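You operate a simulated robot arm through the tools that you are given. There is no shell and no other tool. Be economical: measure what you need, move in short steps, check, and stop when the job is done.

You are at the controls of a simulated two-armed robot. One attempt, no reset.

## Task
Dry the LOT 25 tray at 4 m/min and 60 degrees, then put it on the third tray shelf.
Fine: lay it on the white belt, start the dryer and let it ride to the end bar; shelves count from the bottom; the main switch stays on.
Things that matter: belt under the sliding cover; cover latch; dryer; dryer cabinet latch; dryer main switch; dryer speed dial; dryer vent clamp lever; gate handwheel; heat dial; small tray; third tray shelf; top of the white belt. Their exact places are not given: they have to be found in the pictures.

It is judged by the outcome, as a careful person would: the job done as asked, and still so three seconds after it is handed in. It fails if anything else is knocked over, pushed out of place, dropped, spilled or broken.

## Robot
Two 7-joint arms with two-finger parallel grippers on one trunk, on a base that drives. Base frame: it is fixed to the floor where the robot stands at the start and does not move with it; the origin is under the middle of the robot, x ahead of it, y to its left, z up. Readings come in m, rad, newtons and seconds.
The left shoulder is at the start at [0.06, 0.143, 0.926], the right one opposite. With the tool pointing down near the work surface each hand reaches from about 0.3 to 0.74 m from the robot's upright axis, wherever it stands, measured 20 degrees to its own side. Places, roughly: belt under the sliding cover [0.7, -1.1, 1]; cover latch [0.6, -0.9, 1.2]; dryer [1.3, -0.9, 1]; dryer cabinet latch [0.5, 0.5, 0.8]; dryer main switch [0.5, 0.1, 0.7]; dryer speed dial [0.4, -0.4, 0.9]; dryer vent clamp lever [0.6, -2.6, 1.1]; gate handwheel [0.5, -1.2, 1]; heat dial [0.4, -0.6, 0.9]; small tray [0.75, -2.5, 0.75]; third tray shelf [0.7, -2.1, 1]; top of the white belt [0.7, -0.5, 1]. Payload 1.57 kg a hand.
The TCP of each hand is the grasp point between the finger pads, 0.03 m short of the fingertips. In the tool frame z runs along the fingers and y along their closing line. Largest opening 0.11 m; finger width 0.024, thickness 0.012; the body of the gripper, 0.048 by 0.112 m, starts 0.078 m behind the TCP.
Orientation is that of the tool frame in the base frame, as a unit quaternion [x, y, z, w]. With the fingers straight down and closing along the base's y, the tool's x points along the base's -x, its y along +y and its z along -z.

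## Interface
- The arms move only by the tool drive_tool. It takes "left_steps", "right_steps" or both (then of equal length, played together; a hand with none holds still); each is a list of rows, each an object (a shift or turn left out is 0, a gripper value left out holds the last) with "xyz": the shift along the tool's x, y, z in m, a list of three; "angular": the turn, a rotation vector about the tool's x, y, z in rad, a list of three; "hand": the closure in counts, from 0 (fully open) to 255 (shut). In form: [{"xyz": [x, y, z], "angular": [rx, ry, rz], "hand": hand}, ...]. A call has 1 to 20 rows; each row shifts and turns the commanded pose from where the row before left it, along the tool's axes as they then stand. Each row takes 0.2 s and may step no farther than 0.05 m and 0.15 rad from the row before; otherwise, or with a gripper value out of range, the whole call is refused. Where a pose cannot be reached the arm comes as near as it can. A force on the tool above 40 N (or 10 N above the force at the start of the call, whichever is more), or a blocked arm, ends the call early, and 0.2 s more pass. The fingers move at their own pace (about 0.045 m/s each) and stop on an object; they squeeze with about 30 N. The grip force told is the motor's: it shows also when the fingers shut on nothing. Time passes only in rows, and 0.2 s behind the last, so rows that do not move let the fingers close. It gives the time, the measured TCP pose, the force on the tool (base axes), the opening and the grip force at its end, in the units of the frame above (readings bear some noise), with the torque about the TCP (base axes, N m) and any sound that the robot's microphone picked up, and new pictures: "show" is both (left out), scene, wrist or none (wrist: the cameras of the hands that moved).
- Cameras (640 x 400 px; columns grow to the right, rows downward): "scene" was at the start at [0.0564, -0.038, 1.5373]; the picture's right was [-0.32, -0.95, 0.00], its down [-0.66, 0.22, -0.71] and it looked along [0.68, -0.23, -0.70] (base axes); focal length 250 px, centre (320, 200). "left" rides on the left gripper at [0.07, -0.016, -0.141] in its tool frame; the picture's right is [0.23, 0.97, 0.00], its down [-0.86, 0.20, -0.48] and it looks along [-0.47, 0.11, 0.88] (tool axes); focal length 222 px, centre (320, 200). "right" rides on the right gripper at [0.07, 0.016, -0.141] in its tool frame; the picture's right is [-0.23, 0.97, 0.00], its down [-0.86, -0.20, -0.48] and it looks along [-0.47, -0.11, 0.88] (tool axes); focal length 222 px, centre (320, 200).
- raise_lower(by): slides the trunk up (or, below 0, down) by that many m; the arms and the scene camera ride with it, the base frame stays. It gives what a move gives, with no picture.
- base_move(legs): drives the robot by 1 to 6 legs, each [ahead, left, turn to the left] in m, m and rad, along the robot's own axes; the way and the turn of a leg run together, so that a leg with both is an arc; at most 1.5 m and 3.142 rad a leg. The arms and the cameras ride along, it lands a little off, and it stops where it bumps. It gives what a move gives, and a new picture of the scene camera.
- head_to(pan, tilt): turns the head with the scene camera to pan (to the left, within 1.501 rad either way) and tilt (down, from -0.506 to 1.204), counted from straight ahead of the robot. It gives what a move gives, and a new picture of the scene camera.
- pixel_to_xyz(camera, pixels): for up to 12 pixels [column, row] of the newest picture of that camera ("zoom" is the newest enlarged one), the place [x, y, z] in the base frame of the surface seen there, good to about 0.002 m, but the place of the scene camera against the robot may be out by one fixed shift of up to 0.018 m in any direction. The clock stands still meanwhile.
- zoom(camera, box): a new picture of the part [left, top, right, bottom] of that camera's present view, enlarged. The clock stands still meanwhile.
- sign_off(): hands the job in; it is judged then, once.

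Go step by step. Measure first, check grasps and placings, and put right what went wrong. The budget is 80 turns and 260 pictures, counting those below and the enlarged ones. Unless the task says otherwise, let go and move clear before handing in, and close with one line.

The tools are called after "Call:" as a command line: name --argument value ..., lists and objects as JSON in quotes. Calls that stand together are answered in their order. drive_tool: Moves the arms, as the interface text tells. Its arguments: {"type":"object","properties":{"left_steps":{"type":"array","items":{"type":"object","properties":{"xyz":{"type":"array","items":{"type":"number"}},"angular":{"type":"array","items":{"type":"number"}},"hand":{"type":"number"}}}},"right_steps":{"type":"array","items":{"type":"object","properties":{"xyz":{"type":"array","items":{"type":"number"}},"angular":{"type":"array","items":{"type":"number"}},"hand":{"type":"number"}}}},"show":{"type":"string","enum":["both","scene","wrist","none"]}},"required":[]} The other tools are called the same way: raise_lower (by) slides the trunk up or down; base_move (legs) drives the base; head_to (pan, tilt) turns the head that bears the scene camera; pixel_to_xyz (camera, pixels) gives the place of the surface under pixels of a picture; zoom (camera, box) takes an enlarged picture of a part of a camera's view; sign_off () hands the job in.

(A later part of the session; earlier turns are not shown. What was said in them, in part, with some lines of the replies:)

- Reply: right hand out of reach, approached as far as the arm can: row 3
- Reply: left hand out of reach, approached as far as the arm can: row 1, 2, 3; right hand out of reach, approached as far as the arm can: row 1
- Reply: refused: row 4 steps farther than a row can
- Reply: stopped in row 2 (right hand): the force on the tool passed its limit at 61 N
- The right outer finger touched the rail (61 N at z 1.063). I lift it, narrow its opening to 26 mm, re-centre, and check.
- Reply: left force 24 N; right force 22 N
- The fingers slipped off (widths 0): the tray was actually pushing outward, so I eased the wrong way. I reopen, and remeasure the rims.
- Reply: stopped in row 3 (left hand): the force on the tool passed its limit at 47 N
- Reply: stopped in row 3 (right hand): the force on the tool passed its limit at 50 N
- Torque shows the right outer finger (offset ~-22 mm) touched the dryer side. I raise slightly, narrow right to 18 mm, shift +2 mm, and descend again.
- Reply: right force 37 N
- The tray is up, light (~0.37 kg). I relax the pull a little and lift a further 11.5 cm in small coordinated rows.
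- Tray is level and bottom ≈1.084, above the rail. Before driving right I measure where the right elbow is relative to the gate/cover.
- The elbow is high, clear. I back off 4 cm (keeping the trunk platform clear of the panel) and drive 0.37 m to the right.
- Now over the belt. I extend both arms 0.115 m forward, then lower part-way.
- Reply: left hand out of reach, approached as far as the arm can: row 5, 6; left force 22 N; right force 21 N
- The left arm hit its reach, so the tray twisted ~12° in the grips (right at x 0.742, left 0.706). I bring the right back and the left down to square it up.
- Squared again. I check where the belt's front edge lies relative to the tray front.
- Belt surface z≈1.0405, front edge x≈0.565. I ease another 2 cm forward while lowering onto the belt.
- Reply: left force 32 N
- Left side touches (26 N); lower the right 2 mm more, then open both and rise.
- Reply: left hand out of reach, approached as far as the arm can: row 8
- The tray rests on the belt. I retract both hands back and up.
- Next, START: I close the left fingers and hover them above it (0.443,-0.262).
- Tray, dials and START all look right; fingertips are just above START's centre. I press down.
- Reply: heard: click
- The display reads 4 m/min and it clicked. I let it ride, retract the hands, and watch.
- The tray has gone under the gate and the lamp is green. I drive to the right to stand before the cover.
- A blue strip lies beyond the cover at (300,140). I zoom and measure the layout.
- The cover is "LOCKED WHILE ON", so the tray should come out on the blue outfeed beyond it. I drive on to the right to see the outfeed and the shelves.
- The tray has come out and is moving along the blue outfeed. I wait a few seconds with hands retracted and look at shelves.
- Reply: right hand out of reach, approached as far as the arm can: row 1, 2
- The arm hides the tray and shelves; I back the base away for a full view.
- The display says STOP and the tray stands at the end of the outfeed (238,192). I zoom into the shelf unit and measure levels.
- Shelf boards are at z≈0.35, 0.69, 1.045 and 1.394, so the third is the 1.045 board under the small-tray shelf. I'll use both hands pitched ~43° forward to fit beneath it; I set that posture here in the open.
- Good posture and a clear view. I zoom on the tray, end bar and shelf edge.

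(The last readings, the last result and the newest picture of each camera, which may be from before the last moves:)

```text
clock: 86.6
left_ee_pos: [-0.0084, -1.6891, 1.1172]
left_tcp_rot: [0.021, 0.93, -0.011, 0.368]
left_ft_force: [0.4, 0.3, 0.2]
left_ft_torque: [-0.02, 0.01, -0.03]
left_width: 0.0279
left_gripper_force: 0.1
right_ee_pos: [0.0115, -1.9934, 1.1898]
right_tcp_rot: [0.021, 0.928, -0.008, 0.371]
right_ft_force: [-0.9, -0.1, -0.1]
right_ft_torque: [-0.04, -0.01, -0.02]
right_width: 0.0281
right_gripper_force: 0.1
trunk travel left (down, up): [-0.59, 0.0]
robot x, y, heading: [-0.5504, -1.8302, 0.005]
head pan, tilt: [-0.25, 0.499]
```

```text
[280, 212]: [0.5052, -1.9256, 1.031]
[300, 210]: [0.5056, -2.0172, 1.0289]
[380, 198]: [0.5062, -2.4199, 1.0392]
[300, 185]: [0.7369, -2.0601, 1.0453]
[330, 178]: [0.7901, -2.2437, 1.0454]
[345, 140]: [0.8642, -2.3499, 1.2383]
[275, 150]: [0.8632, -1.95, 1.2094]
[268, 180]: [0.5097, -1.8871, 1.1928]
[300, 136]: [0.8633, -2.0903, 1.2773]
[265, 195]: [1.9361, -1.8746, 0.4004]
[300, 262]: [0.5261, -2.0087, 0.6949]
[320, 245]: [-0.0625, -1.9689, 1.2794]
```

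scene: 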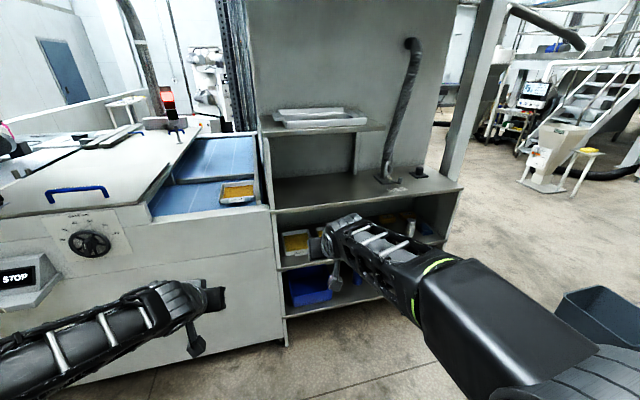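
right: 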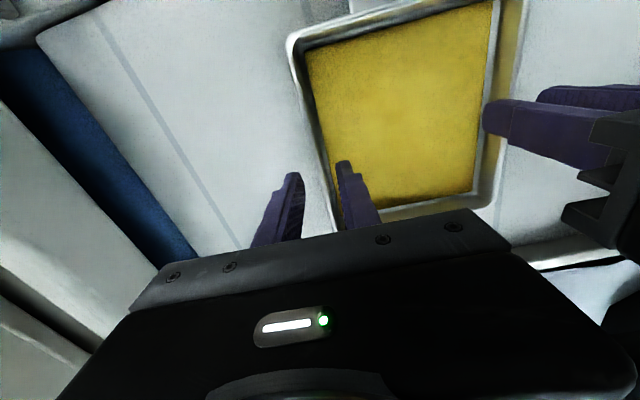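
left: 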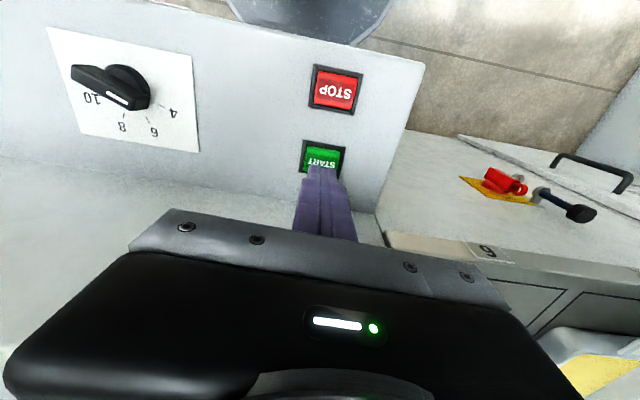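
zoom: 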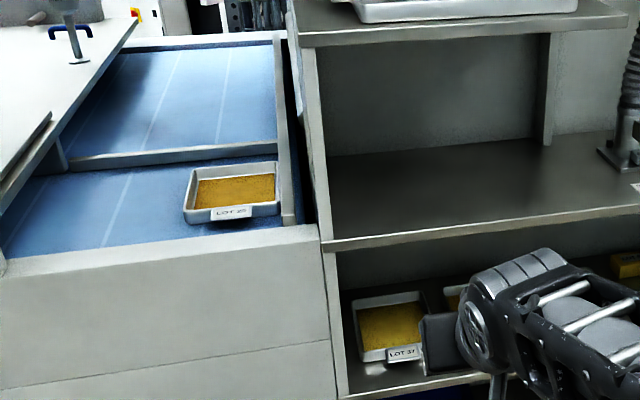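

Shelf 3 spans x 0.505–0.865, y -1.90…-2.35 with 0.3 m clearance; the end bar touches the tray's -y side (y≈-1.83). I bring the right hand inward and drive up to the outfeed.

Call:
drive_tool --right_steps '[{"xyz": [0, 0.04, 0]}, {"xyz": [0, 0.04, 0]}, {"xyz": [0, 0.03, 0]}, {}]' --show "none"

Call:
base_move --legs '[[0.55, 0.08, 0], [0.08, 0, 0]]'

Call:
drive_tool --left_steps '[{}]' --show "wrist"

Call:
head_to --pan 0.0 --tilt 0.85

```text
clock: 87.6
left_ee_pos: [-0.0085, -1.6909, 1.1175]
left_tcp_rot: [0.021, 0.93, -0.01, 0.368]
left_ft_force: [0.2, 0.1, -0.8]
left_ft_torque: [0.0, -0.02, -0.02]
left_width: 0.0285
left_gripper_force: 0.1
right_ee_pos: [0.0169, -1.8872, 1.1892]
right_tcp_rot: [0.023, 0.928, -0.008, 0.371]
right_ft_force: [0.9, 0.0, -0.2]
right_ft_torque: [0.0, -0.01, 0.0]
right_width: 0.0282
right_gripper_force: 0.0
trunk travel left (down, up): [-0.59, 0.0]
robot x, y, heading: [-0.5452, -1.8323, 0.007]
head pan, tilt: [-0.25, 0.499]
```

```text
clock: 91.5
left_ee_pos: [0.6273, -1.6093, 1.1158]
left_tcp_rot: [0.022, 0.93, -0.01, 0.367]
left_ft_force: [-0.2, -0.7, -0.2]
left_ft_torque: [0.01, 0.02, 0.0]
left_width: 0.0281
left_gripper_force: 0.1
right_ee_pos: [0.6524, -1.8073, 1.1893]
right_tcp_rot: [0.021, 0.929, -0.008, 0.37]
right_ft_force: [0.0, 0.2, -0.1]
right_ft_torque: [0.01, 0.01, 0.0]
right_width: 0.0282
right_gripper_force: 0.0
trunk travel left (down, up): [-0.59, 0.0]
robot x, y, heading: [0.0873, -1.7498, 0.009]
head pan, tilt: [-0.25, 0.499]
```

scene: 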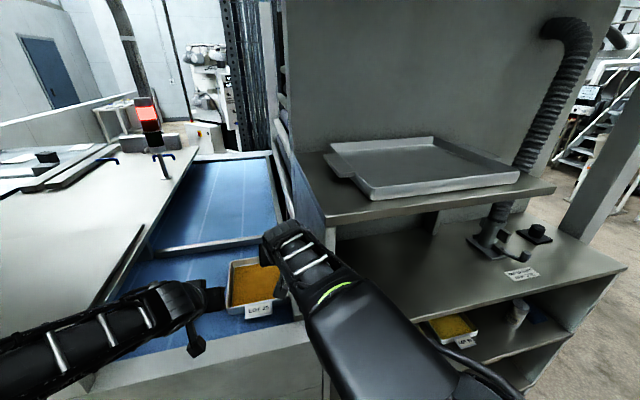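

```text
clock: 91.8
left_ee_pos: [0.6261, -1.6103, 1.1178]
left_tcp_rot: [0.021, 0.93, -0.009, 0.367]
left_ft_force: [0.4, 0.4, 0.7]
left_ft_torque: [-0.01, 0.0, -0.01]
left_width: 0.028
left_gripper_force: 0.0
right_ee_pos: [0.6524, -1.8075, 1.1893]
right_tcp_rot: [0.021, 0.928, -0.008, 0.371]
right_ft_force: [-0.2, 0.7, 0.3]
right_ft_torque: [0.01, -0.02, 0.04]
right_width: 0.0282
right_gripper_force: 0.1
trunk travel left (down, up): [-0.59, 0.0]
robot x, y, heading: [0.0871, -1.7521, 0.007]
head pan, tilt: [-0.25, 0.499]
```

left: 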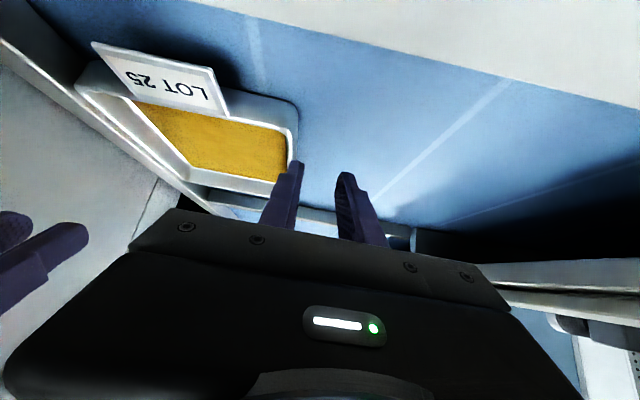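

```text
clock: 92.7
left_ee_pos: [0.6271, -1.611, 1.1185]
left_tcp_rot: [0.022, 0.93, -0.01, 0.368]
left_ft_force: [0.1, -0.1, 1.0]
left_ft_torque: [0.0, 0.0, -0.02]
left_width: 0.0281
left_gripper_force: 0.0
right_ee_pos: [0.6524, -1.8069, 1.1898]
right_tcp_rot: [0.022, 0.928, -0.008, 0.371]
right_ft_force: [-0.7, -0.5, 0.3]
right_ft_torque: [-0.02, 0.01, 0.03]
right_width: 0.0281
right_gripper_force: 0.0
trunk travel left (down, up): [-0.59, 0.0]
robot x, y, heading: [0.0893, -1.7468, 0.005]
head pan, tilt: [0.0, 0.85]
```

scene: 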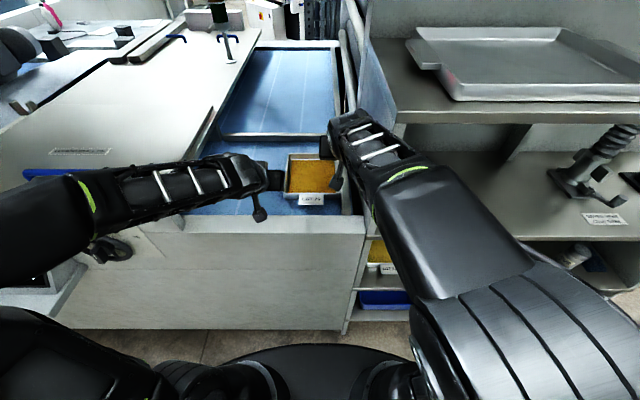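

I measure the tray's +y wall and corners with the left wrist camera.

Call:
pixel_to_xyz --camera "left" --pixels '[[296, 110], [293, 130], [290, 150], [294, 120], [297, 120], [291, 120], [288, 120], [95, 100], [140, 145], [75, 85], [250, 150], [350, 150]]'

Call:
zoom --camera "left" --box '[60, 20, 380, 220]'

Call:
zoom --camera "scene" --box '[200, 110, 400, 235]'

Call:
pixel_to_xyz --camera "scene" --pixels '[[287, 158], [287, 175], [286, 190], [340, 190], [335, 165], [312, 158], [345, 205], [350, 185], [312, 207], [350, 160]]'

```text
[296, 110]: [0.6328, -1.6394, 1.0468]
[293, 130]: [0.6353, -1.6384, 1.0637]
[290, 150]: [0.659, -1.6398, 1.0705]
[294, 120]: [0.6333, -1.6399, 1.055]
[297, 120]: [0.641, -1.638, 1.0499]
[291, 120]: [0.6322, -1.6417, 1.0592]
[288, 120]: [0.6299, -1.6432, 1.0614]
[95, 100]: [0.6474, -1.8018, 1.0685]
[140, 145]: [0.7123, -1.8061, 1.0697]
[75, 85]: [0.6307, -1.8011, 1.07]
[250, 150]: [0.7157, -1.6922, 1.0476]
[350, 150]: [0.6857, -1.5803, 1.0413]
```

```text
2.00 times, centred on (220, 120) of left
```

zoom: 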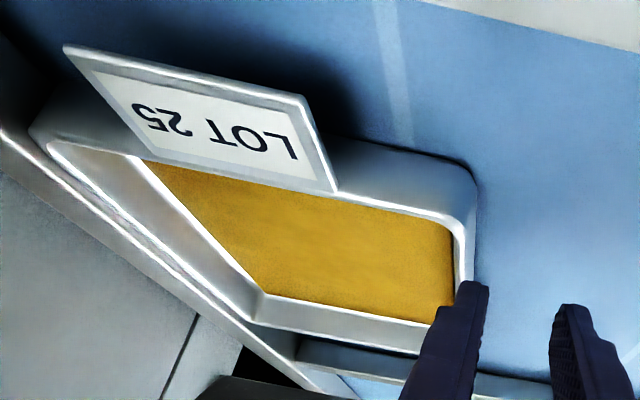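

```text
3.20 times, centred on (300, 172) of scene
```

zoom: 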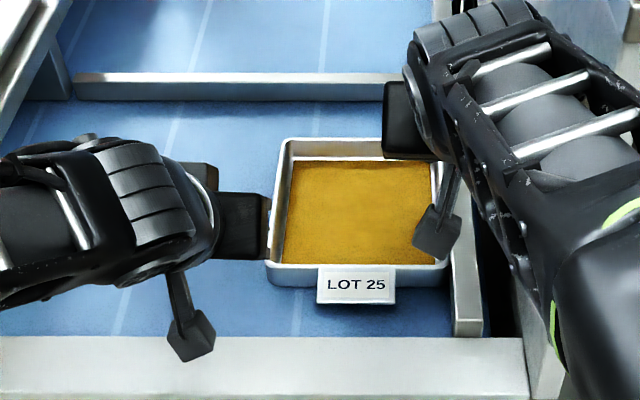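

```text
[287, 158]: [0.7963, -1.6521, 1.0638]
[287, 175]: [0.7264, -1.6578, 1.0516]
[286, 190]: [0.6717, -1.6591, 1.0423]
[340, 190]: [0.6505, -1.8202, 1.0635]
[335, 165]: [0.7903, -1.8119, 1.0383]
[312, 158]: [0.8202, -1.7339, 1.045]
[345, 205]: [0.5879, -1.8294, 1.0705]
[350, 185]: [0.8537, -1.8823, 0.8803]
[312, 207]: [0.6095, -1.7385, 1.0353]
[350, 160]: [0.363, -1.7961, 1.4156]
```

Tray: +y wall centre y≈-1.642, -y wall outer ≈-1.803, front x≈0.63, rim 1.07, powder 1.047. I move the left hand to straddle the +y wall at mid-length.

Call:
drive_tool --left_steps '[{"xyz": [-0.0272, -0.0139, 0.0254]}, {"xyz": [-0.0272, -0.0139, 0.0254]}, {}, {"xyz": [0.0128, 0, 0.0137]}, {}]' --show "wrist"

Call:
zoom --camera "left" --box '[160, 60, 400, 230]'

```text
clock: 93.9
left_ee_pos: [0.7001, -1.6389, 1.1011]
left_tcp_rot: [0.021, 0.929, -0.011, 0.368]
left_ft_force: [-0.6, 0.6, 0.0]
left_ft_torque: [0.0, 0.0, -0.03]
left_width: 0.0282
left_gripper_force: 0.1
right_ee_pos: [0.6519, -1.8067, 1.1902]
right_tcp_rot: [0.022, 0.928, -0.008, 0.372]
right_ft_force: [-0.6, 0.4, 1.2]
right_ft_torque: [-0.05, 0.02, -0.01]
right_width: 0.0283
right_gripper_force: 0.1
trunk travel left (down, up): [-0.59, 0.0]
robot x, y, heading: [0.0874, -1.7495, 0.006]
head pan, tilt: [0.0, 0.85]
```

left: 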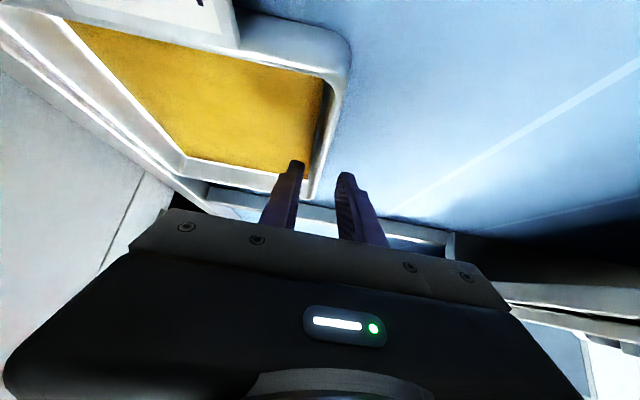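

```text
2.35 times, centred on (280, 145) of left
```

zoom: 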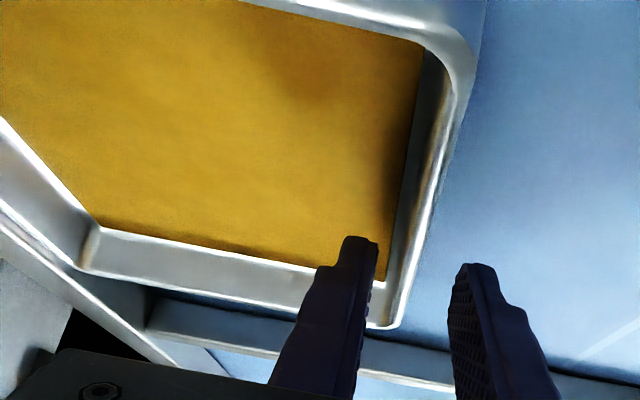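

Call:
pixel_to_xyz --camera "left" --pixels '[[312, 185], [315, 175], [318, 165], [321, 155], [324, 145], [328, 130], [315, 165], [321, 165], [324, 165], [312, 165], [296, 165], [345, 178]]'

```text
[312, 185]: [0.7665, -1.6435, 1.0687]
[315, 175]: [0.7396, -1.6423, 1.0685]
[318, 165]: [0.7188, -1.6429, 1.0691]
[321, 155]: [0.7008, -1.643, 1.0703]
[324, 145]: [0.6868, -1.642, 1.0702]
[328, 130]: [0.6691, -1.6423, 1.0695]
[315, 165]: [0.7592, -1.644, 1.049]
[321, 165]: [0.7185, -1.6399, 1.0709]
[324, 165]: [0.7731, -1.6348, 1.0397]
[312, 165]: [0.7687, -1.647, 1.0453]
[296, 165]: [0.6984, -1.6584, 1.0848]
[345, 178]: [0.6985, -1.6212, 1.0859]
```

Wall centre y≈-1.642, well between the fingers. Lower 21 mm with a 2 mm shift and close.

Call:
drive_tool --left_steps '[{"xyz": [0.0072, -0.002, 0.0077]}, {"xyz": [0.0071, 0, 0.0077]}, {}, {"hand": 225}, {"hand": 255}, {"hand": 255}, {}]' --show "wrist"

```text
clock: 95.5
left_ee_pos: [0.7008, -1.6396, 1.0779]
left_tcp_rot: [0.019, 0.93, -0.009, 0.367]
left_ft_force: [2.9, 5.3, 0.9]
left_ft_torque: [0.11, 0.05, 1.01]
left_width: 0.0063
left_gripper_force: 26.1
right_ee_pos: [0.653, -1.8062, 1.1906]
right_tcp_rot: [0.022, 0.928, -0.008, 0.371]
right_ft_force: [0.4, -0.4, -0.3]
right_ft_torque: [-0.02, -0.02, 0.0]
right_width: 0.0281
right_gripper_force: 0.0
trunk travel left (down, up): [-0.59, 0.0]
robot x, y, heading: [0.0834, -1.7489, 0.006]
head pan, tilt: [0.0, 0.85]
```

left: 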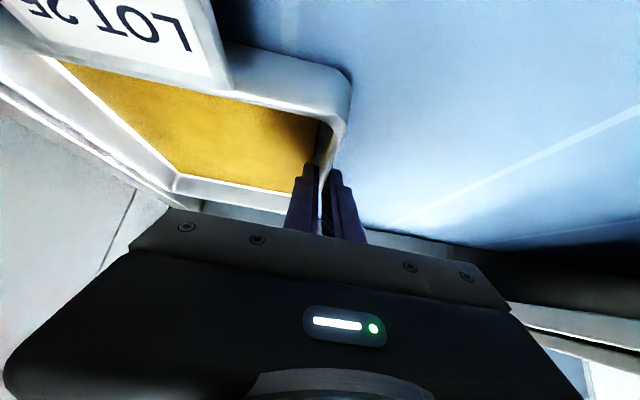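

Gripped. I slide the tray 7 cm to the left along the belt, to free its right wall from the end bar.

Call:
drive_tool --left_steps '[{"xyz": [0, 0.014, 0]}, {"xyz": [0, 0.014, 0]}, {"xyz": [0, 0.014, 0]}, {"xyz": [0, 0.014, 0]}, {"xyz": [0, 0.014, 0]}, {}]' --right_steps '[{}, {"xyz": [0, 0.015, 0]}, {"xyz": [0, 0.015, 0]}, {"xyz": [0, 0.015, 0]}, {}, {}]'

Call:
zoom --camera "right" --box '[200, 0, 520, 240]'

```text
clock: 96.9
left_ee_pos: [0.7032, -1.5737, 1.0783]
left_tcp_rot: [0.021, 0.93, -0.01, 0.367]
left_ft_force: [-0.7, -1.9, 0.5]
left_ft_torque: [0.01, -0.12, 0.01]
left_width: 0.0058
left_gripper_force: 26.0
right_ee_pos: [0.6564, -1.763, 1.1909]
right_tcp_rot: [0.023, 0.928, -0.008, 0.371]
right_ft_force: [-0.5, 0.2, 0.7]
right_ft_torque: [0.0, -0.02, 0.02]
right_width: 0.0278
right_gripper_force: 0.1
trunk travel left (down, up): [-0.59, 0.0]
robot x, y, heading: [0.0868, -1.7493, 0.005]
head pan, tilt: [0.0, 0.85]
```

scene: 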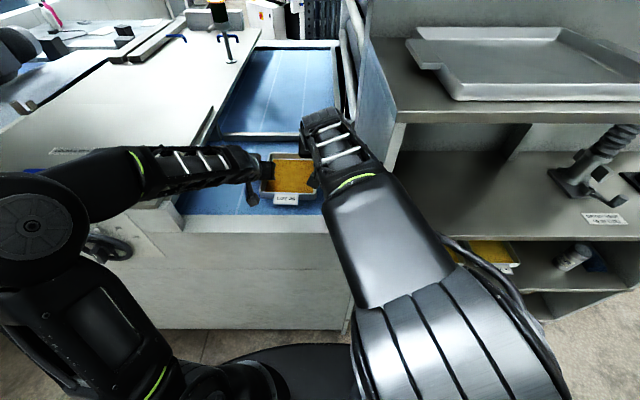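
right: 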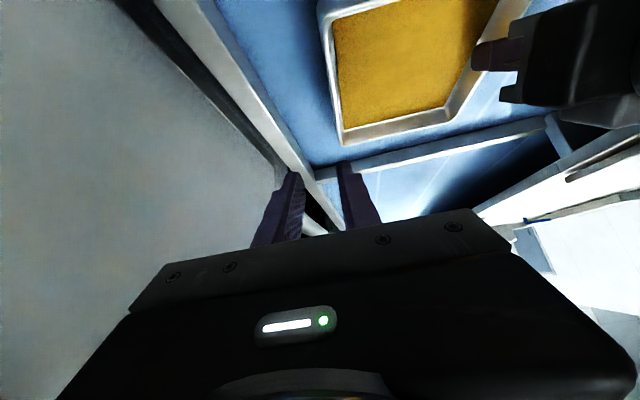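
left: 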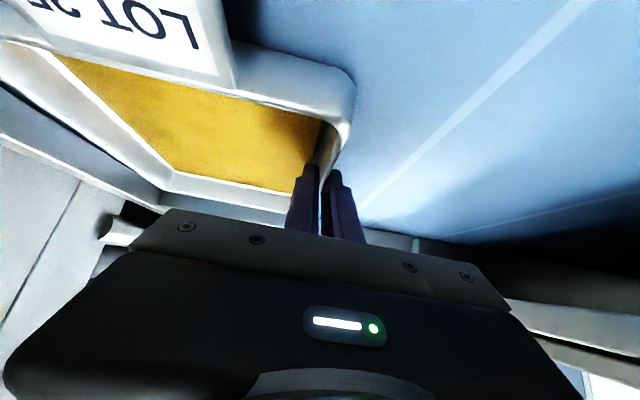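

```text
1.67 times, centred on (360, 120) of right
```

zoom: 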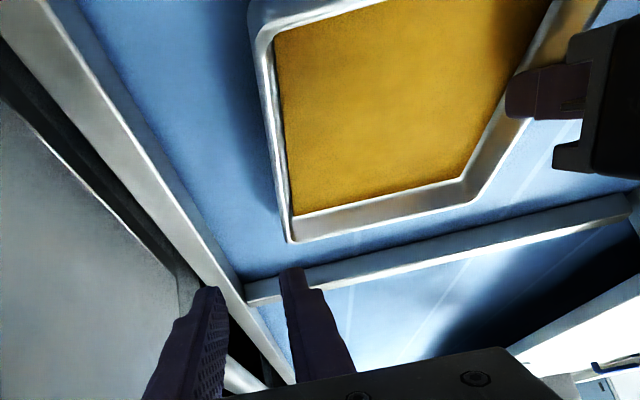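

The right wall is free now. I measure it with the right camera.

Call:
pixel_to_xyz --camera "right" --pixels '[[322, 30], [326, 50], [330, 75], [334, 100], [338, 125], [328, 75], [332, 75], [334, 75], [343, 142], [360, 60], [270, 120], [300, 165]]'

```text
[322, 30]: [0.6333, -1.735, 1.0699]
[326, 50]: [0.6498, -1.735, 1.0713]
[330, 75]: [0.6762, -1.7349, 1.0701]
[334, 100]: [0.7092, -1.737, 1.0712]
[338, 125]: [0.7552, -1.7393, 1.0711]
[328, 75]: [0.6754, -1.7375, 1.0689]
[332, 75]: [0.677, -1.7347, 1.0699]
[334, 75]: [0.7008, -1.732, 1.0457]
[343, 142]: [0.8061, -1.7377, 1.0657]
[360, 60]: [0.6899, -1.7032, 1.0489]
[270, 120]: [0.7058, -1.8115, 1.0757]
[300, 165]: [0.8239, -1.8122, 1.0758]
```

Right wall centre y≈-1.7365. I bring the right hand over it and lower most of the way.

Call:
drive_tool --right_steps '[{"xyz": [-0.0157, 0.0143, 0.0146]}, {"xyz": [-0.0156, 0.0142, 0.0146]}, {"xyz": [0.0205, 0, 0.022]}, {"xyz": [0.0205, 0, 0.022]}, {"xyz": [0.0205, 0, 0.022]}, {}]' --show "wrist"

Call:
pixel_to_xyz --camera "right" --pixels '[[300, 175], [345, 165], [310, 150], [315, 150], [320, 150], [325, 150], [318, 160], [322, 160], [314, 170], [320, 170], [325, 170], [290, 185]]'

```text
clock: 98.3
left_ee_pos: [0.7039, -1.5732, 1.0777]
left_tcp_rot: [0.021, 0.93, -0.01, 0.367]
left_ft_force: [0.6, 2.7, 0.3]
left_ft_torque: [0.08, 0.08, 0.03]
left_width: 0.0056
left_gripper_force: 25.0
right_ee_pos: [0.6993, -1.7387, 1.0985]
right_tcp_rot: [0.021, 0.928, -0.008, 0.371]
right_ft_force: [0.2, -0.2, -0.3]
right_ft_torque: [0.01, 0.0, 0.0]
right_width: 0.028
right_gripper_force: 0.0
trunk travel left (down, up): [-0.59, 0.0]
robot x, y, heading: [0.0883, -1.7521, 0.007]
head pan, tilt: [0.0, 0.85]
```

right: 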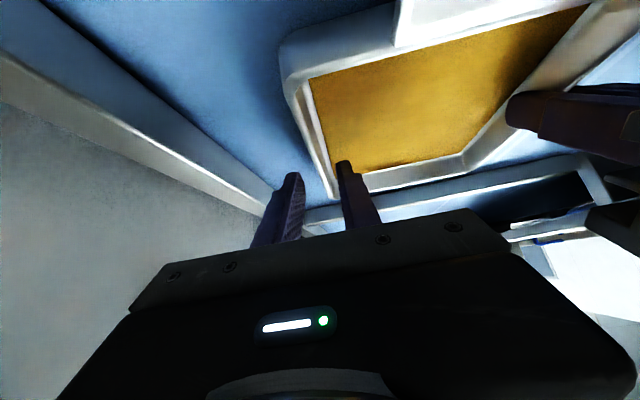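

```text
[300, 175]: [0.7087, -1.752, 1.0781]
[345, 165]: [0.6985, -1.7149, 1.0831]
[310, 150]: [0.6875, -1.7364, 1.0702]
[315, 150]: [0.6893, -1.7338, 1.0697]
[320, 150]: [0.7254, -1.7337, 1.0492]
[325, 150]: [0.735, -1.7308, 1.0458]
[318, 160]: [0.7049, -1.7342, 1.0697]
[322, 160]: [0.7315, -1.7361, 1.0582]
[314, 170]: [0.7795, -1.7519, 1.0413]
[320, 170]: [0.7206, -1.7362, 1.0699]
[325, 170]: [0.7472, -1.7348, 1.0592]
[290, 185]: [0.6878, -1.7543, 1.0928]
```

Centred within 2.5 mm. I correct, lower 18 mm and close the right hand.

Call:
drive_tool --right_steps '[{"xyz": [0.0063, 0.002, 0.0068]}, {"xyz": [0.0063, 0, 0.0068]}, {}, {"hand": 225}, {"hand": 255}, {"hand": 255}, {}]' --show "wrist"

```text
clock: 99.9
left_ee_pos: [0.7029, -1.5726, 1.0781]
left_tcp_rot: [0.02, 0.93, -0.009, 0.367]
left_ft_force: [2.0, 9.6, -0.3]
left_ft_torque: [0.16, -0.17, 0.09]
left_width: 0.0056
left_gripper_force: 25.5
right_ee_pos: [0.699, -1.7352, 1.0805]
right_tcp_rot: [0.023, 0.928, -0.01, 0.371]
right_ft_force: [-2.4, -11.8, 1.0]
right_ft_torque: [-0.22, -0.04, 0.02]
right_width: 0.0053
right_gripper_force: 25.6
trunk travel left (down, up): [-0.59, 0.0]
robot x, y, heading: [0.084, -1.7528, 0.008]
head pan, tilt: [0.0, 0.85]
```

right: 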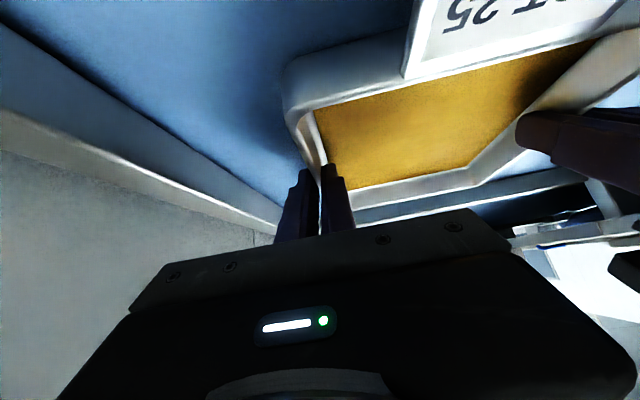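

Both grip; I ease outwards 0.7 mm each and lift 2 cm.

Call:
drive_tool --left_steps '[{"xyz": [0, 0.0007, 0]}, {"xyz": [-0.0034, 0, -0.0037]}, {"xyz": [-0.0034, 0, -0.0037]}, {"xyz": [-0.0034, 0, -0.0037]}, {"xyz": [-0.0034, 0, -0.0037]}, {}]' --right_steps '[{"xyz": [0, -0.0007, 0]}, {"xyz": [-0.0034, 0, -0.0037]}, {"xyz": [-0.0034, 0, -0.0037]}, {"xyz": [-0.0034, 0, -0.0037]}, {"xyz": [-0.0034, 0, -0.0037]}, {}]' --show "scene"

Call:
zoom --camera "scene" --box '[220, 110, 380, 235]'

```text
clock: 101.3
left_ee_pos: [0.7036, -1.5716, 1.0971]
left_tcp_rot: [0.021, 0.93, -0.009, 0.367]
left_ft_force: [2.6, 18.1, 0.6]
left_ft_torque: [0.08, -0.35, 0.31]
left_width: 0.0055
left_gripper_force: 25.4
right_ee_pos: [0.6993, -1.7359, 1.1011]
right_tcp_rot: [0.022, 0.929, -0.009, 0.37]
right_ft_force: [-3.2, -18.3, -3.4]
right_ft_torque: [-0.47, 0.37, 0.07]
right_width: 0.0054
right_gripper_force: 25.5
trunk travel left (down, up): [-0.59, 0.0]
robot x, y, heading: [0.0894, -1.7501, 0.006]
head pan, tilt: [0.0, 0.85]
```

scene: 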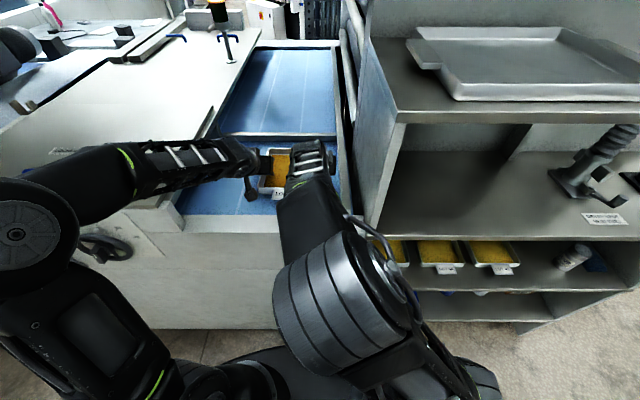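

```text
3.20 times, centred on (300, 172) of scene
```

zoom: 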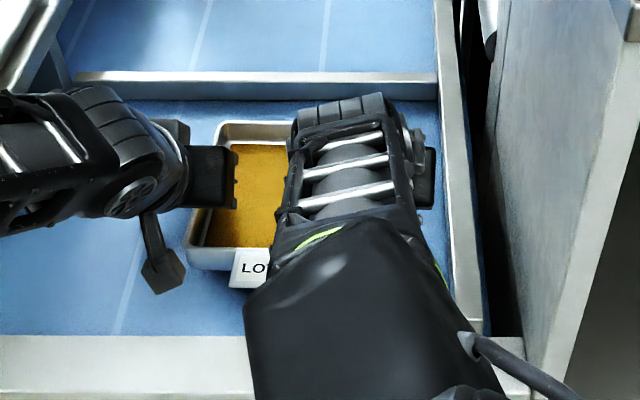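

Lifted level; compression 18 N, so I ease outward a further 1.2 mm each and lift 3.5 cm more.

Call:
drive_tool --left_steps '[{"xyz": [0, 0.0012, 0]}, {"xyz": [-0.0048, 0, -0.0051]}, {"xyz": [-0.0048, 0, -0.0051]}, {"xyz": [-0.0048, 0, -0.0051]}, {"xyz": [-0.0048, 0, -0.0051]}, {"xyz": [-0.0048, 0, -0.0051]}, {}]' --right_steps '[{"xyz": [0, -0.0012, 0]}, {"xyz": [-0.0048, 0, -0.0051]}, {"xyz": [-0.0048, 0, -0.0051]}, {"xyz": [-0.0048, 0, -0.0051]}, {"xyz": [-0.0048, 0, -0.0051]}, {"xyz": [-0.0048, 0, -0.0051]}, {}]' --show "wrist"

```text
clock: 102.9
left_ee_pos: [0.7025, -1.5721, 1.1339]
left_tcp_rot: [0.02, 0.93, -0.009, 0.367]
left_ft_force: [0.8, 9.6, -1.4]
left_ft_torque: [0.17, 0.2, 0.25]
left_width: 0.0054
left_gripper_force: 26.0
right_ee_pos: [0.7001, -1.7351, 1.137]
right_tcp_rot: [0.022, 0.929, -0.008, 0.371]
right_ft_force: [-0.9, -9.1, -2.6]
right_ft_torque: [-0.25, -0.11, -0.01]
right_width: 0.0058
right_gripper_force: 25.7
trunk travel left (down, up): [-0.59, 0.0]
robot x, y, heading: [0.0859, -1.7498, 0.012]
head pan, tilt: [0.0, 0.85]
```

right: 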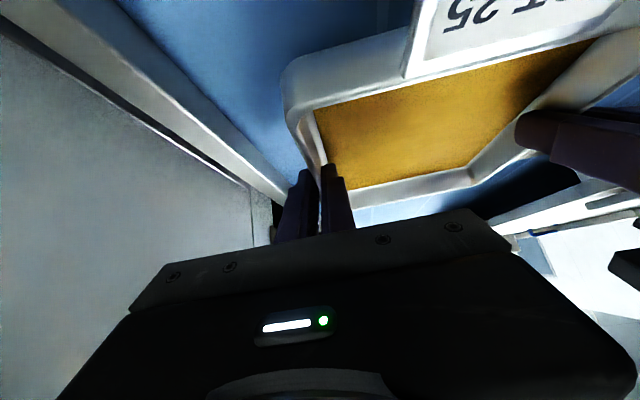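
left: 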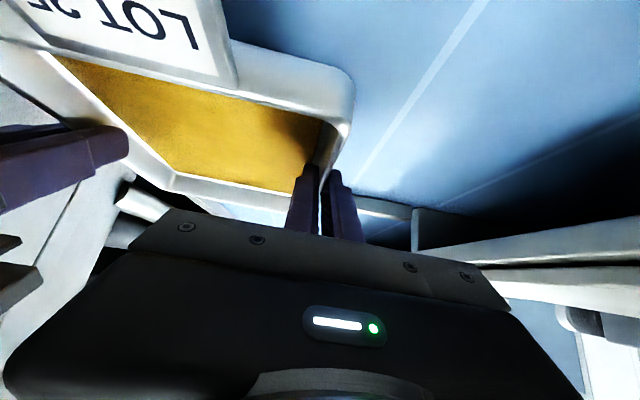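

The tray is held securely ~5 cm above the belt. I back out 0.47 m, then drive 0.475 m right, in front of the shelf.

Call:
base_move --legs '[[-0.47, 0, 0], [0, -0.475, -0.008]]'

Call:
head_to --pan -0.1 --tilt 0.6

```text
clock: 108.1
left_ee_pos: [0.2458, -2.0554, 1.1343]
left_tcp_rot: [0.025, 0.929, -0.011, 0.368]
left_ft_force: [0.7, -1.7, -2.0]
left_ft_torque: [0.0, 0.07, 0.08]
left_width: 0.0056
left_gripper_force: 25.4
right_ee_pos: [0.2412, -2.2186, 1.1367]
right_tcp_rot: [0.026, 0.928, -0.01, 0.371]
right_ft_force: [-0.7, 1.9, -1.6]
right_ft_torque: [0.0, 0.0, 0.14]
right_width: 0.0056
right_gripper_force: 25.9
trunk travel left (down, up): [-0.59, 0.0]
robot x, y, heading: [-0.3739, -2.2261, -0.005]
head pan, tilt: [0.0, 0.85]
```

scene: 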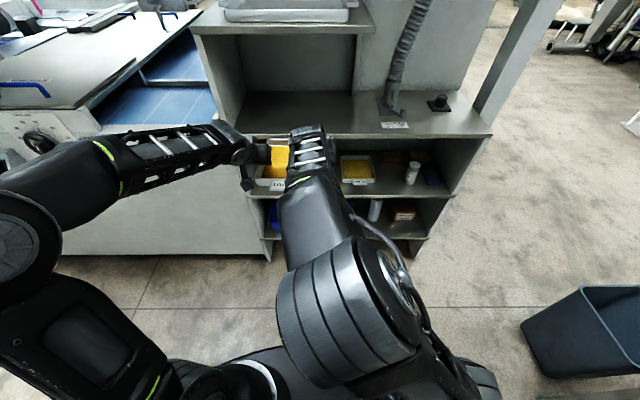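

```text
clock: 108.8
left_ee_pos: [0.2479, -2.0548, 1.1333]
left_tcp_rot: [0.025, 0.93, -0.011, 0.367]
left_ft_force: [0.8, -0.3, -1.6]
left_ft_torque: [0.03, 0.02, 0.06]
left_width: 0.0058
left_gripper_force: 25.4
right_ee_pos: [0.2407, -2.219, 1.1365]
right_tcp_rot: [0.025, 0.928, -0.009, 0.371]
right_ft_force: [-1.2, 0.3, -1.6]
right_ft_torque: [-0.05, 0.05, 0.09]
right_width: 0.0056
right_gripper_force: 25.7
trunk travel left (down, up): [-0.59, 0.0]
robot x, y, heading: [-0.3682, -2.2273, -0.006]
head pan, tilt: [-0.099, 0.6]
```

scene: 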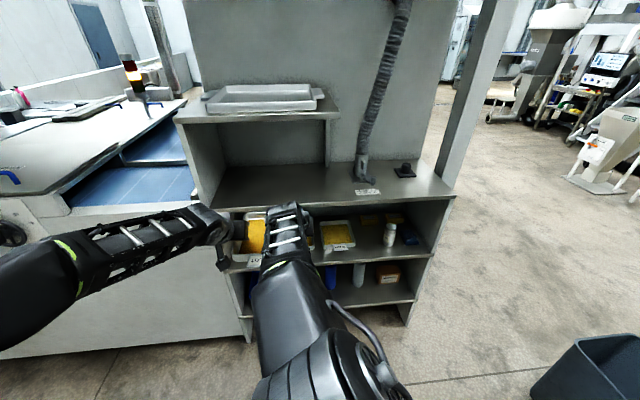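

Before entering, I check the left forearm against the shelf's side panel (y≈-1.89, x 0.505).

Call:
pixel_to_xyz --camera "scene" --pixels '[[200, 212], [215, 225], [185, 215], [160, 222], [130, 230], [100, 240], [60, 260], [290, 215], [285, 250], [300, 290], [245, 235], [310, 110]]'

Call:
zoom --camera "scene" --box '[160, 80, 460, 330]'

```text
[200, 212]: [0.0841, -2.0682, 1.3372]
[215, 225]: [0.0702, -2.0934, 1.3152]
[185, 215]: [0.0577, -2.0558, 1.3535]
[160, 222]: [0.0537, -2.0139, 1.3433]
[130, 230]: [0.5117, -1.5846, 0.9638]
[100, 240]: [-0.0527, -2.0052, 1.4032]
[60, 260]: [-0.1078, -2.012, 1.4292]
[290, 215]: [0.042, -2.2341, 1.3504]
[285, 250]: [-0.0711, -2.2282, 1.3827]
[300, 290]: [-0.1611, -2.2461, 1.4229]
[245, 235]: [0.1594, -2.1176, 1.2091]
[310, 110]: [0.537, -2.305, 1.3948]
```

```text
1.60 times, centred on (310, 205) of scene
```

zoom: 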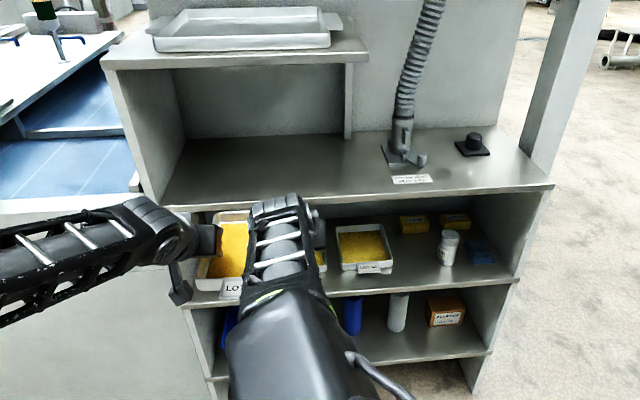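

Wrist tops are at z≈1.34 and will stay just outside the upper shelf edge. I lower the trunk 2 cm (both arms together) and drive ahead 0.36 m.

Call:
raise_lower --by -0.02

Call:
base_move --legs '[[0.25, 0, 0]]'

Call:
zoom --camera "scene" --box '[150, 100, 450, 300]'

```text
clock: 109.5
left_ee_pos: [0.246, -2.054, 1.1139]
left_tcp_rot: [0.025, 0.93, -0.012, 0.367]
left_ft_force: [0.5, -0.4, -2.5]
left_ft_torque: [0.04, -0.02, 0.05]
left_width: 0.0054
left_gripper_force: 25.3
right_ee_pos: [0.2401, -2.2194, 1.1153]
right_tcp_rot: [0.027, 0.928, -0.01, 0.371]
right_ft_force: [-0.7, 1.1, -0.7]
right_ft_torque: [-0.06, 0.04, 0.04]
right_width: 0.0053
right_gripper_force: 25.4
trunk travel left (down, up): [-0.57, 0.02]
robot x, y, heading: [-0.3688, -2.2288, -0.005]
head pan, tilt: [-0.099, 0.6]
```

```text
clock: 111.3
left_ee_pos: [0.4946, -2.0502, 1.1124]
left_tcp_rot: [0.021, 0.93, -0.011, 0.367]
left_ft_force: [0.6, -0.7, -2.3]
left_ft_torque: [0.03, 0.07, 0.08]
left_width: 0.0058
left_gripper_force: 25.6
right_ee_pos: [0.4901, -2.2154, 1.1155]
right_tcp_rot: [0.022, 0.929, -0.008, 0.37]
right_ft_force: [-0.7, -0.1, -1.9]
right_ft_torque: [-0.02, 0.03, 0.07]
right_width: 0.0056
right_gripper_force: 25.8
trunk travel left (down, up): [-0.57, 0.02]
robot x, y, heading: [-0.1243, -2.2287, 0.005]
head pan, tilt: [-0.099, 0.6]
```

scene: 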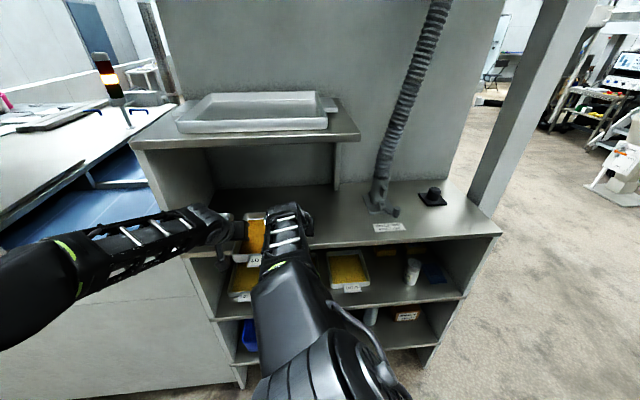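

```text
2.00 times, centred on (300, 200) of scene
```

zoom: 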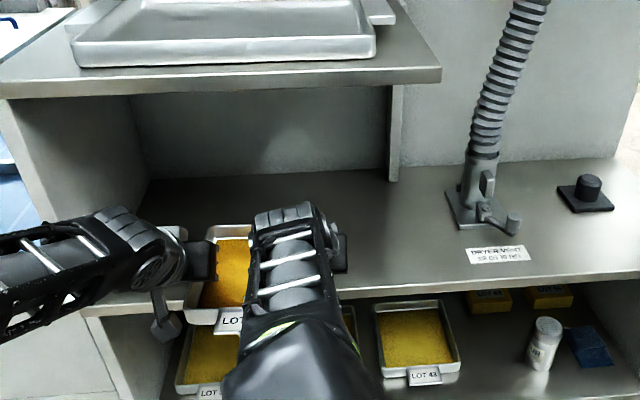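

The tray is entering over the shelf front cleanly. Ahead 0.12 m more.

Call:
base_move --legs '[[0.12, 0, 0]]'

Call:
drive_tool --left_steps '[{}]' --right_steps '[{}]' --show "wrist"

Call:
pixel_to_xyz --camera "left" --pixels '[[400, 60], [450, 120], [380, 20], [350, 90], [500, 30], [420, 150]]'

Call:
pixel_to_xyz --camera "right" --pixels '[[200, 60], [240, 120], [250, 30], [150, 60], [290, 85], [100, 30]]'

```text
clock: 112.5
left_ee_pos: [0.6134, -2.0498, 1.1135]
left_tcp_rot: [0.022, 0.93, -0.01, 0.367]
left_ft_force: [0.9, -0.8, -1.8]
left_ft_torque: [0.01, 0.03, 0.06]
left_width: 0.0054
left_gripper_force: 25.8
right_ee_pos: [0.6096, -2.2146, 1.116]
right_tcp_rot: [0.022, 0.929, -0.008, 0.37]
right_ft_force: [-0.2, 0.8, -2.0]
right_ft_torque: [-0.04, 0.04, 0.08]
right_width: 0.0055
right_gripper_force: 25.4
trunk travel left (down, up): [-0.57, 0.02]
robot x, y, heading: [-0.0053, -2.2272, 0.002]
head pan, tilt: [-0.099, 0.6]
```

scene: 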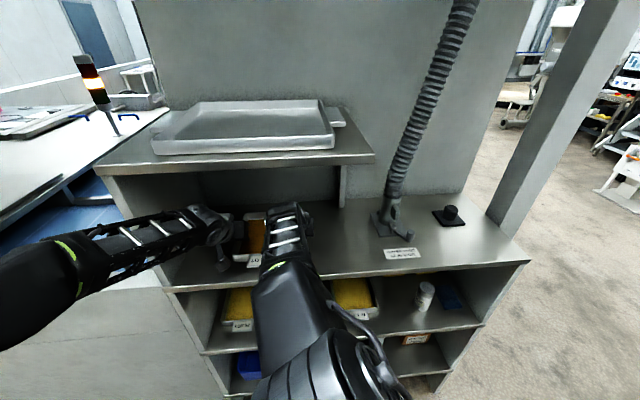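

```text
clock: 113.0
left_ee_pos: [0.6123, -2.0501, 1.1129]
left_tcp_rot: [0.021, 0.93, -0.01, 0.367]
left_ft_force: [0.5, -0.3, -1.2]
left_ft_torque: [0.08, 0.08, 0.08]
left_width: 0.0058
left_gripper_force: 25.9
right_ee_pos: [0.6083, -2.2141, 1.1162]
right_tcp_rot: [0.024, 0.928, -0.009, 0.371]
right_ft_force: [-1.1, 0.4, -1.3]
right_ft_torque: [-0.05, 0.03, 0.05]
right_width: 0.0058
right_gripper_force: 25.5
trunk travel left (down, up): [-0.57, 0.02]
robot x, y, heading: [-0.0066, -2.2299, -0.004]
head pan, tilt: [-0.099, 0.6]
```

right: 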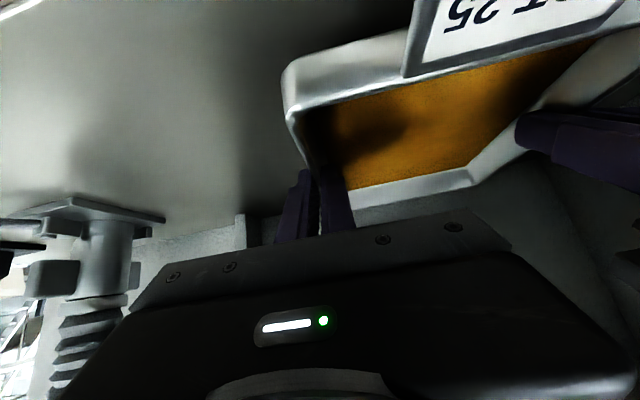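
left: 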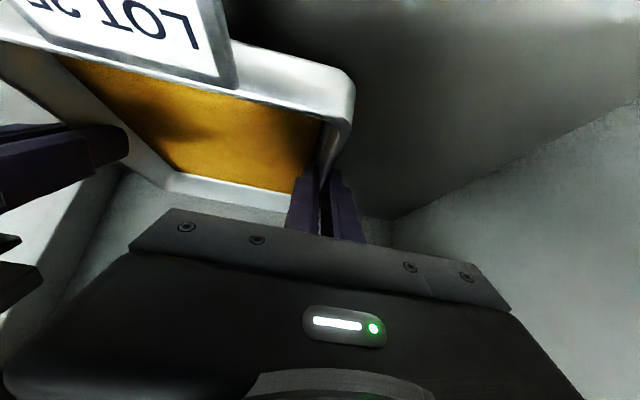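

```text
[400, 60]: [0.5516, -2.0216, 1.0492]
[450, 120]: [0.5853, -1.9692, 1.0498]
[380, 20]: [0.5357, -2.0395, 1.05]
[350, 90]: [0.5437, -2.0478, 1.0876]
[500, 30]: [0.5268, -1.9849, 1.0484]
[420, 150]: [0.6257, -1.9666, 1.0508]
```

```text
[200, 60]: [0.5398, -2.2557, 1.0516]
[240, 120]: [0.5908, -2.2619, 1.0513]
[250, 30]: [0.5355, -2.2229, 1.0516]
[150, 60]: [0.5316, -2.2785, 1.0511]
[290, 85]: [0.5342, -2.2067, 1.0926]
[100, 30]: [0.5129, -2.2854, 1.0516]
```

Shelf surface z≈1.050; tray is 25 mm above it, fully inside. Lower the trunk 2.4 cm.

Call:
raise_lower --by -0.023

Call:
drive_tool --left_steps '[{"xyz": [0.0007, 0, 0.0007]}, {}]' --right_steps '[{"xyz": [0.0007, 0, 0.0007]}, {}]' --show "wrist"

```text
clock: 113.6
left_ee_pos: [0.612, -2.0507, 1.0909]
left_tcp_rot: [0.022, 0.93, -0.01, 0.367]
left_ft_force: [-0.1, -0.3, -1.5]
left_ft_torque: [0.03, -0.02, 0.02]
left_width: 0.0054
left_gripper_force: 25.8
right_ee_pos: [0.6071, -2.2155, 1.0937]
right_tcp_rot: [0.023, 0.928, -0.009, 0.371]
right_ft_force: [-0.4, 0.3, -1.4]
right_ft_torque: [-0.02, 0.07, 0.08]
right_width: 0.0052
right_gripper_force: 25.0
trunk travel left (down, up): [-0.547, 0.043]
robot x, y, heading: [-0.0047, -2.226, 0.002]
head pan, tilt: [-0.099, 0.6]
```

```text
clock: 114.2
left_ee_pos: [0.6132, -2.0518, 1.0891]
left_tcp_rot: [0.022, 0.93, -0.01, 0.368]
left_ft_force: [1.1, 0.3, -1.2]
left_ft_torque: [0.01, -0.01, -0.01]
left_width: 0.0054
left_gripper_force: 25.5
right_ee_pos: [0.6088, -2.2154, 1.0929]
right_tcp_rot: [0.023, 0.928, -0.009, 0.371]
right_ft_force: [-0.4, -0.8, -2.3]
right_ft_torque: [-0.12, 0.04, 0.05]
right_width: 0.0057
right_gripper_force: 25.3
trunk travel left (down, up): [-0.547, 0.043]
robot x, y, heading: [0.0007, -2.2305, -0.001]
head pan, tilt: [-0.099, 0.6]
```

right: 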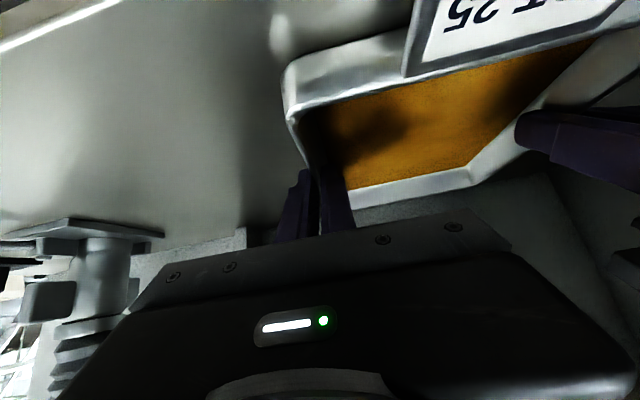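
left: 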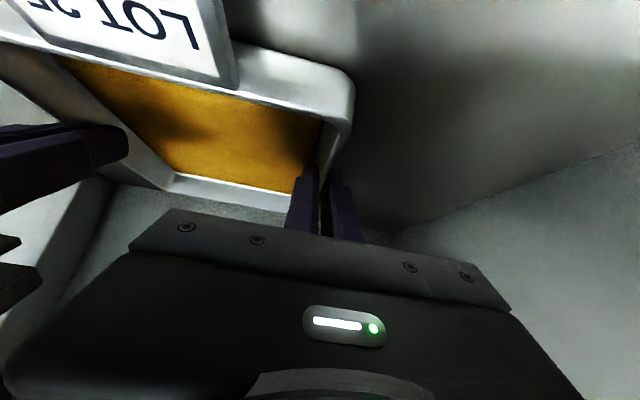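

Call:
drive_tool --left_steps '[{"xyz": [0.0007, 0, 0.0007]}, {"xyz": [0.0007, 0, 0.0007]}, {}]' --right_steps '[{"xyz": [0.0007, 0, 0.0007]}, {"xyz": [0.0014, 0, 0.0014]}, {}]' --show "none"

```text
clock: 115.0
left_ee_pos: [0.6131, -2.0502, 1.0877]
left_tcp_rot: [0.022, 0.93, -0.01, 0.367]
left_ft_force: [3.0, 4.3, -2.7]
left_ft_torque: [0.2, 0.2, 0.34]
left_width: 0.0055
left_gripper_force: 25.4
right_ee_pos: [0.6087, -2.2134, 1.0899]
right_tcp_rot: [0.022, 0.928, -0.008, 0.372]
right_ft_force: [-4.9, -3.1, 8.1]
right_ft_torque: [0.0, 0.58, 0.22]
right_width: 0.0056
right_gripper_force: 25.8
trunk travel left (down, up): [-0.547, 0.043]
robot x, y, heading: [-0.0031, -2.2244, 0.002]
head pan, tilt: [-0.099, 0.6]
```

Right is touching (8 N); the left needs about 1–2 mm more.

Call:
drive_tool --left_steps '[{"xyz": [0.0007, 0, 0.0007]}, {"xyz": [0.0007, 0, 0.0007]}, {}]' --right_steps '[{}, {"xyz": [0.0005, 0, 0.0005]}, {}]' --show "none"

```text
clock: 115.8
left_ee_pos: [0.6107, -2.0512, 1.0884]
left_tcp_rot: [0.021, 0.929, -0.01, 0.37]
left_ft_force: [6.6, 9.7, 8.7]
left_ft_torque: [0.2, 0.21, 0.39]
left_width: 0.0057
left_gripper_force: 25.9
right_ee_pos: [0.6092, -2.2144, 1.09]
right_tcp_rot: [0.023, 0.928, -0.008, 0.372]
right_ft_force: [0.6, -4.4, 16.3]
right_ft_torque: [-0.12, 0.16, 0.23]
right_width: 0.0054
right_gripper_force: 25.3
trunk travel left (down, up): [-0.547, 0.043]
robot x, y, heading: [-0.003, -2.2243, 0.002]
head pan, tilt: [-0.099, 0.6]
```

Both sides rest on the shelf. I open and withdraw along the finger axis.

Call:
drive_tool --left_steps '[{"hand": 215}, {"hand": 190}, {"hand": 190}, {}, {"xyz": [0, 0, -0.015]}, {"xyz": [0, 0, -0.025]}, {"xyz": [0, 0, -0.025]}, {}]' --right_steps '[{"hand": 215}, {"hand": 190}, {"hand": 190}, {}, {"xyz": [0, 0, -0.015]}, {"xyz": [0, 0, -0.025]}, {"xyz": [0, 0, -0.025]}, {}]'

```text
clock: 117.6
left_ee_pos: [0.567, -2.0469, 1.1325]
left_tcp_rot: [0.022, 0.93, -0.011, 0.368]
left_ft_force: [-0.7, -0.9, 0.0]
left_ft_torque: [-0.01, -0.03, 0.0]
left_width: 0.0283
left_gripper_force: 0.0
right_ee_pos: [0.5641, -2.2129, 1.1357]
right_tcp_rot: [0.023, 0.928, -0.009, 0.371]
right_ft_force: [1.1, -0.8, 0.1]
right_ft_torque: [-0.02, -0.01, -0.04]
right_width: 0.0279
right_gripper_force: 0.0
trunk travel left (down, up): [-0.547, 0.043]
robot x, y, heading: [-0.0008, -2.2297, 0.004]
head pan, tilt: [-0.099, 0.6]
5 turns are left
```

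scene: 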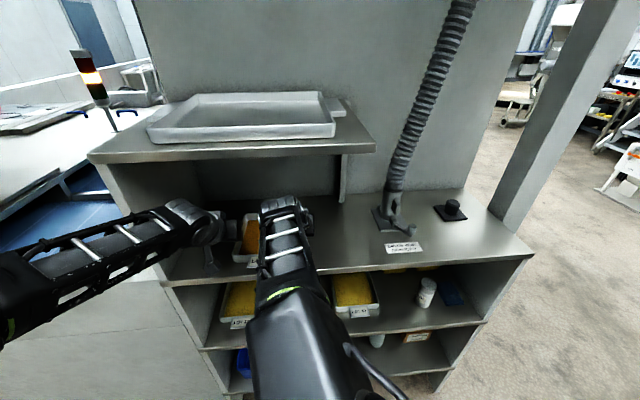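
right: 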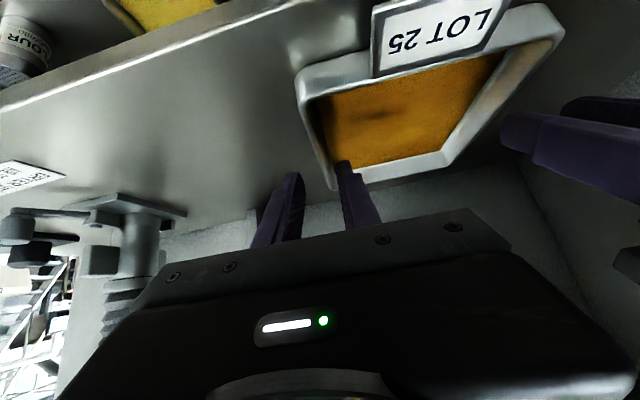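
left: 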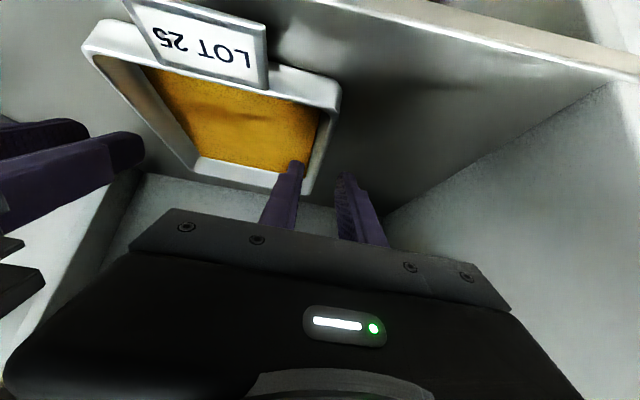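

LOT 25 stands on the third shelf and the fingers are clear above the rim. I back straight out and take a final look.

Call:
base_move --legs '[[-0.4, 0, 0]]'

Call:
zoom --camera "scene" --box '[140, 60, 460, 320]'

```text
clock: 120.2
left_ee_pos: [0.1478, -2.0489, 1.1329]
left_tcp_rot: [0.022, 0.929, -0.01, 0.368]
left_ft_force: [-0.3, -0.6, 0.1]
left_ft_torque: [0.0, -0.03, 0.02]
left_width: 0.0281
left_gripper_force: 0.0
right_ee_pos: [0.1451, -2.2131, 1.1374]
right_tcp_rot: [0.023, 0.928, -0.009, 0.371]
right_ft_force: [-0.2, -0.3, 0.4]
right_ft_torque: [0.01, 0.01, -0.04]
right_width: 0.0282
right_gripper_force: 0.0
trunk travel left (down, up): [-0.547, 0.043]
robot x, y, heading: [-0.4215, -2.2277, 0.001]
head pan, tilt: [-0.099, 0.6]
```

scene: 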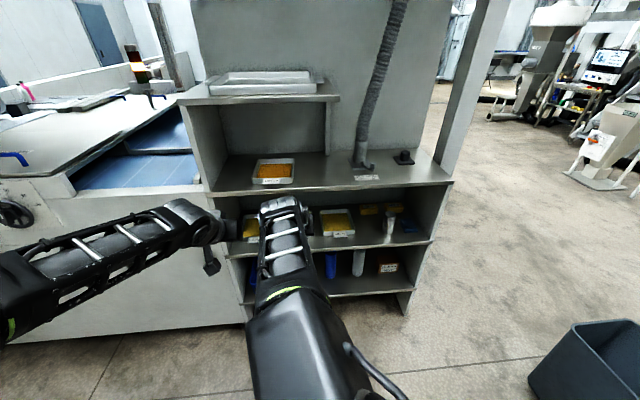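

```text
1.54 times, centred on (300, 190) of scene
4 turns are left
```

zoom: 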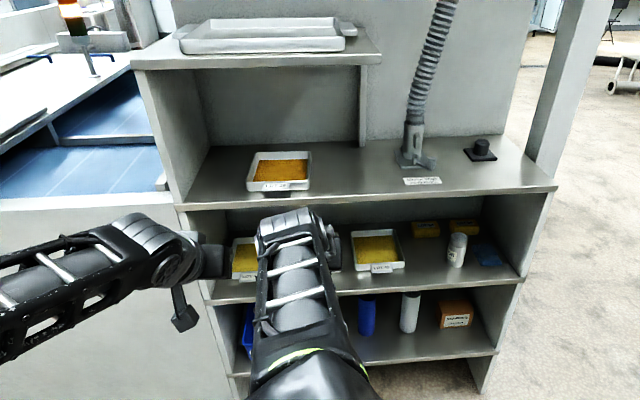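

The LOT 25 tray stands level at (273,171) on the third board up, nothing else is disturbed, and the hands are clear. I hand the job in.

Call:
sign_off

```text
The job is handed in.
```

The LOT 25 tray rode the dryer to the end bar at 4 m/min and 60 degrees, now stands on the third shelf from the bottom, and I left the main switch on.
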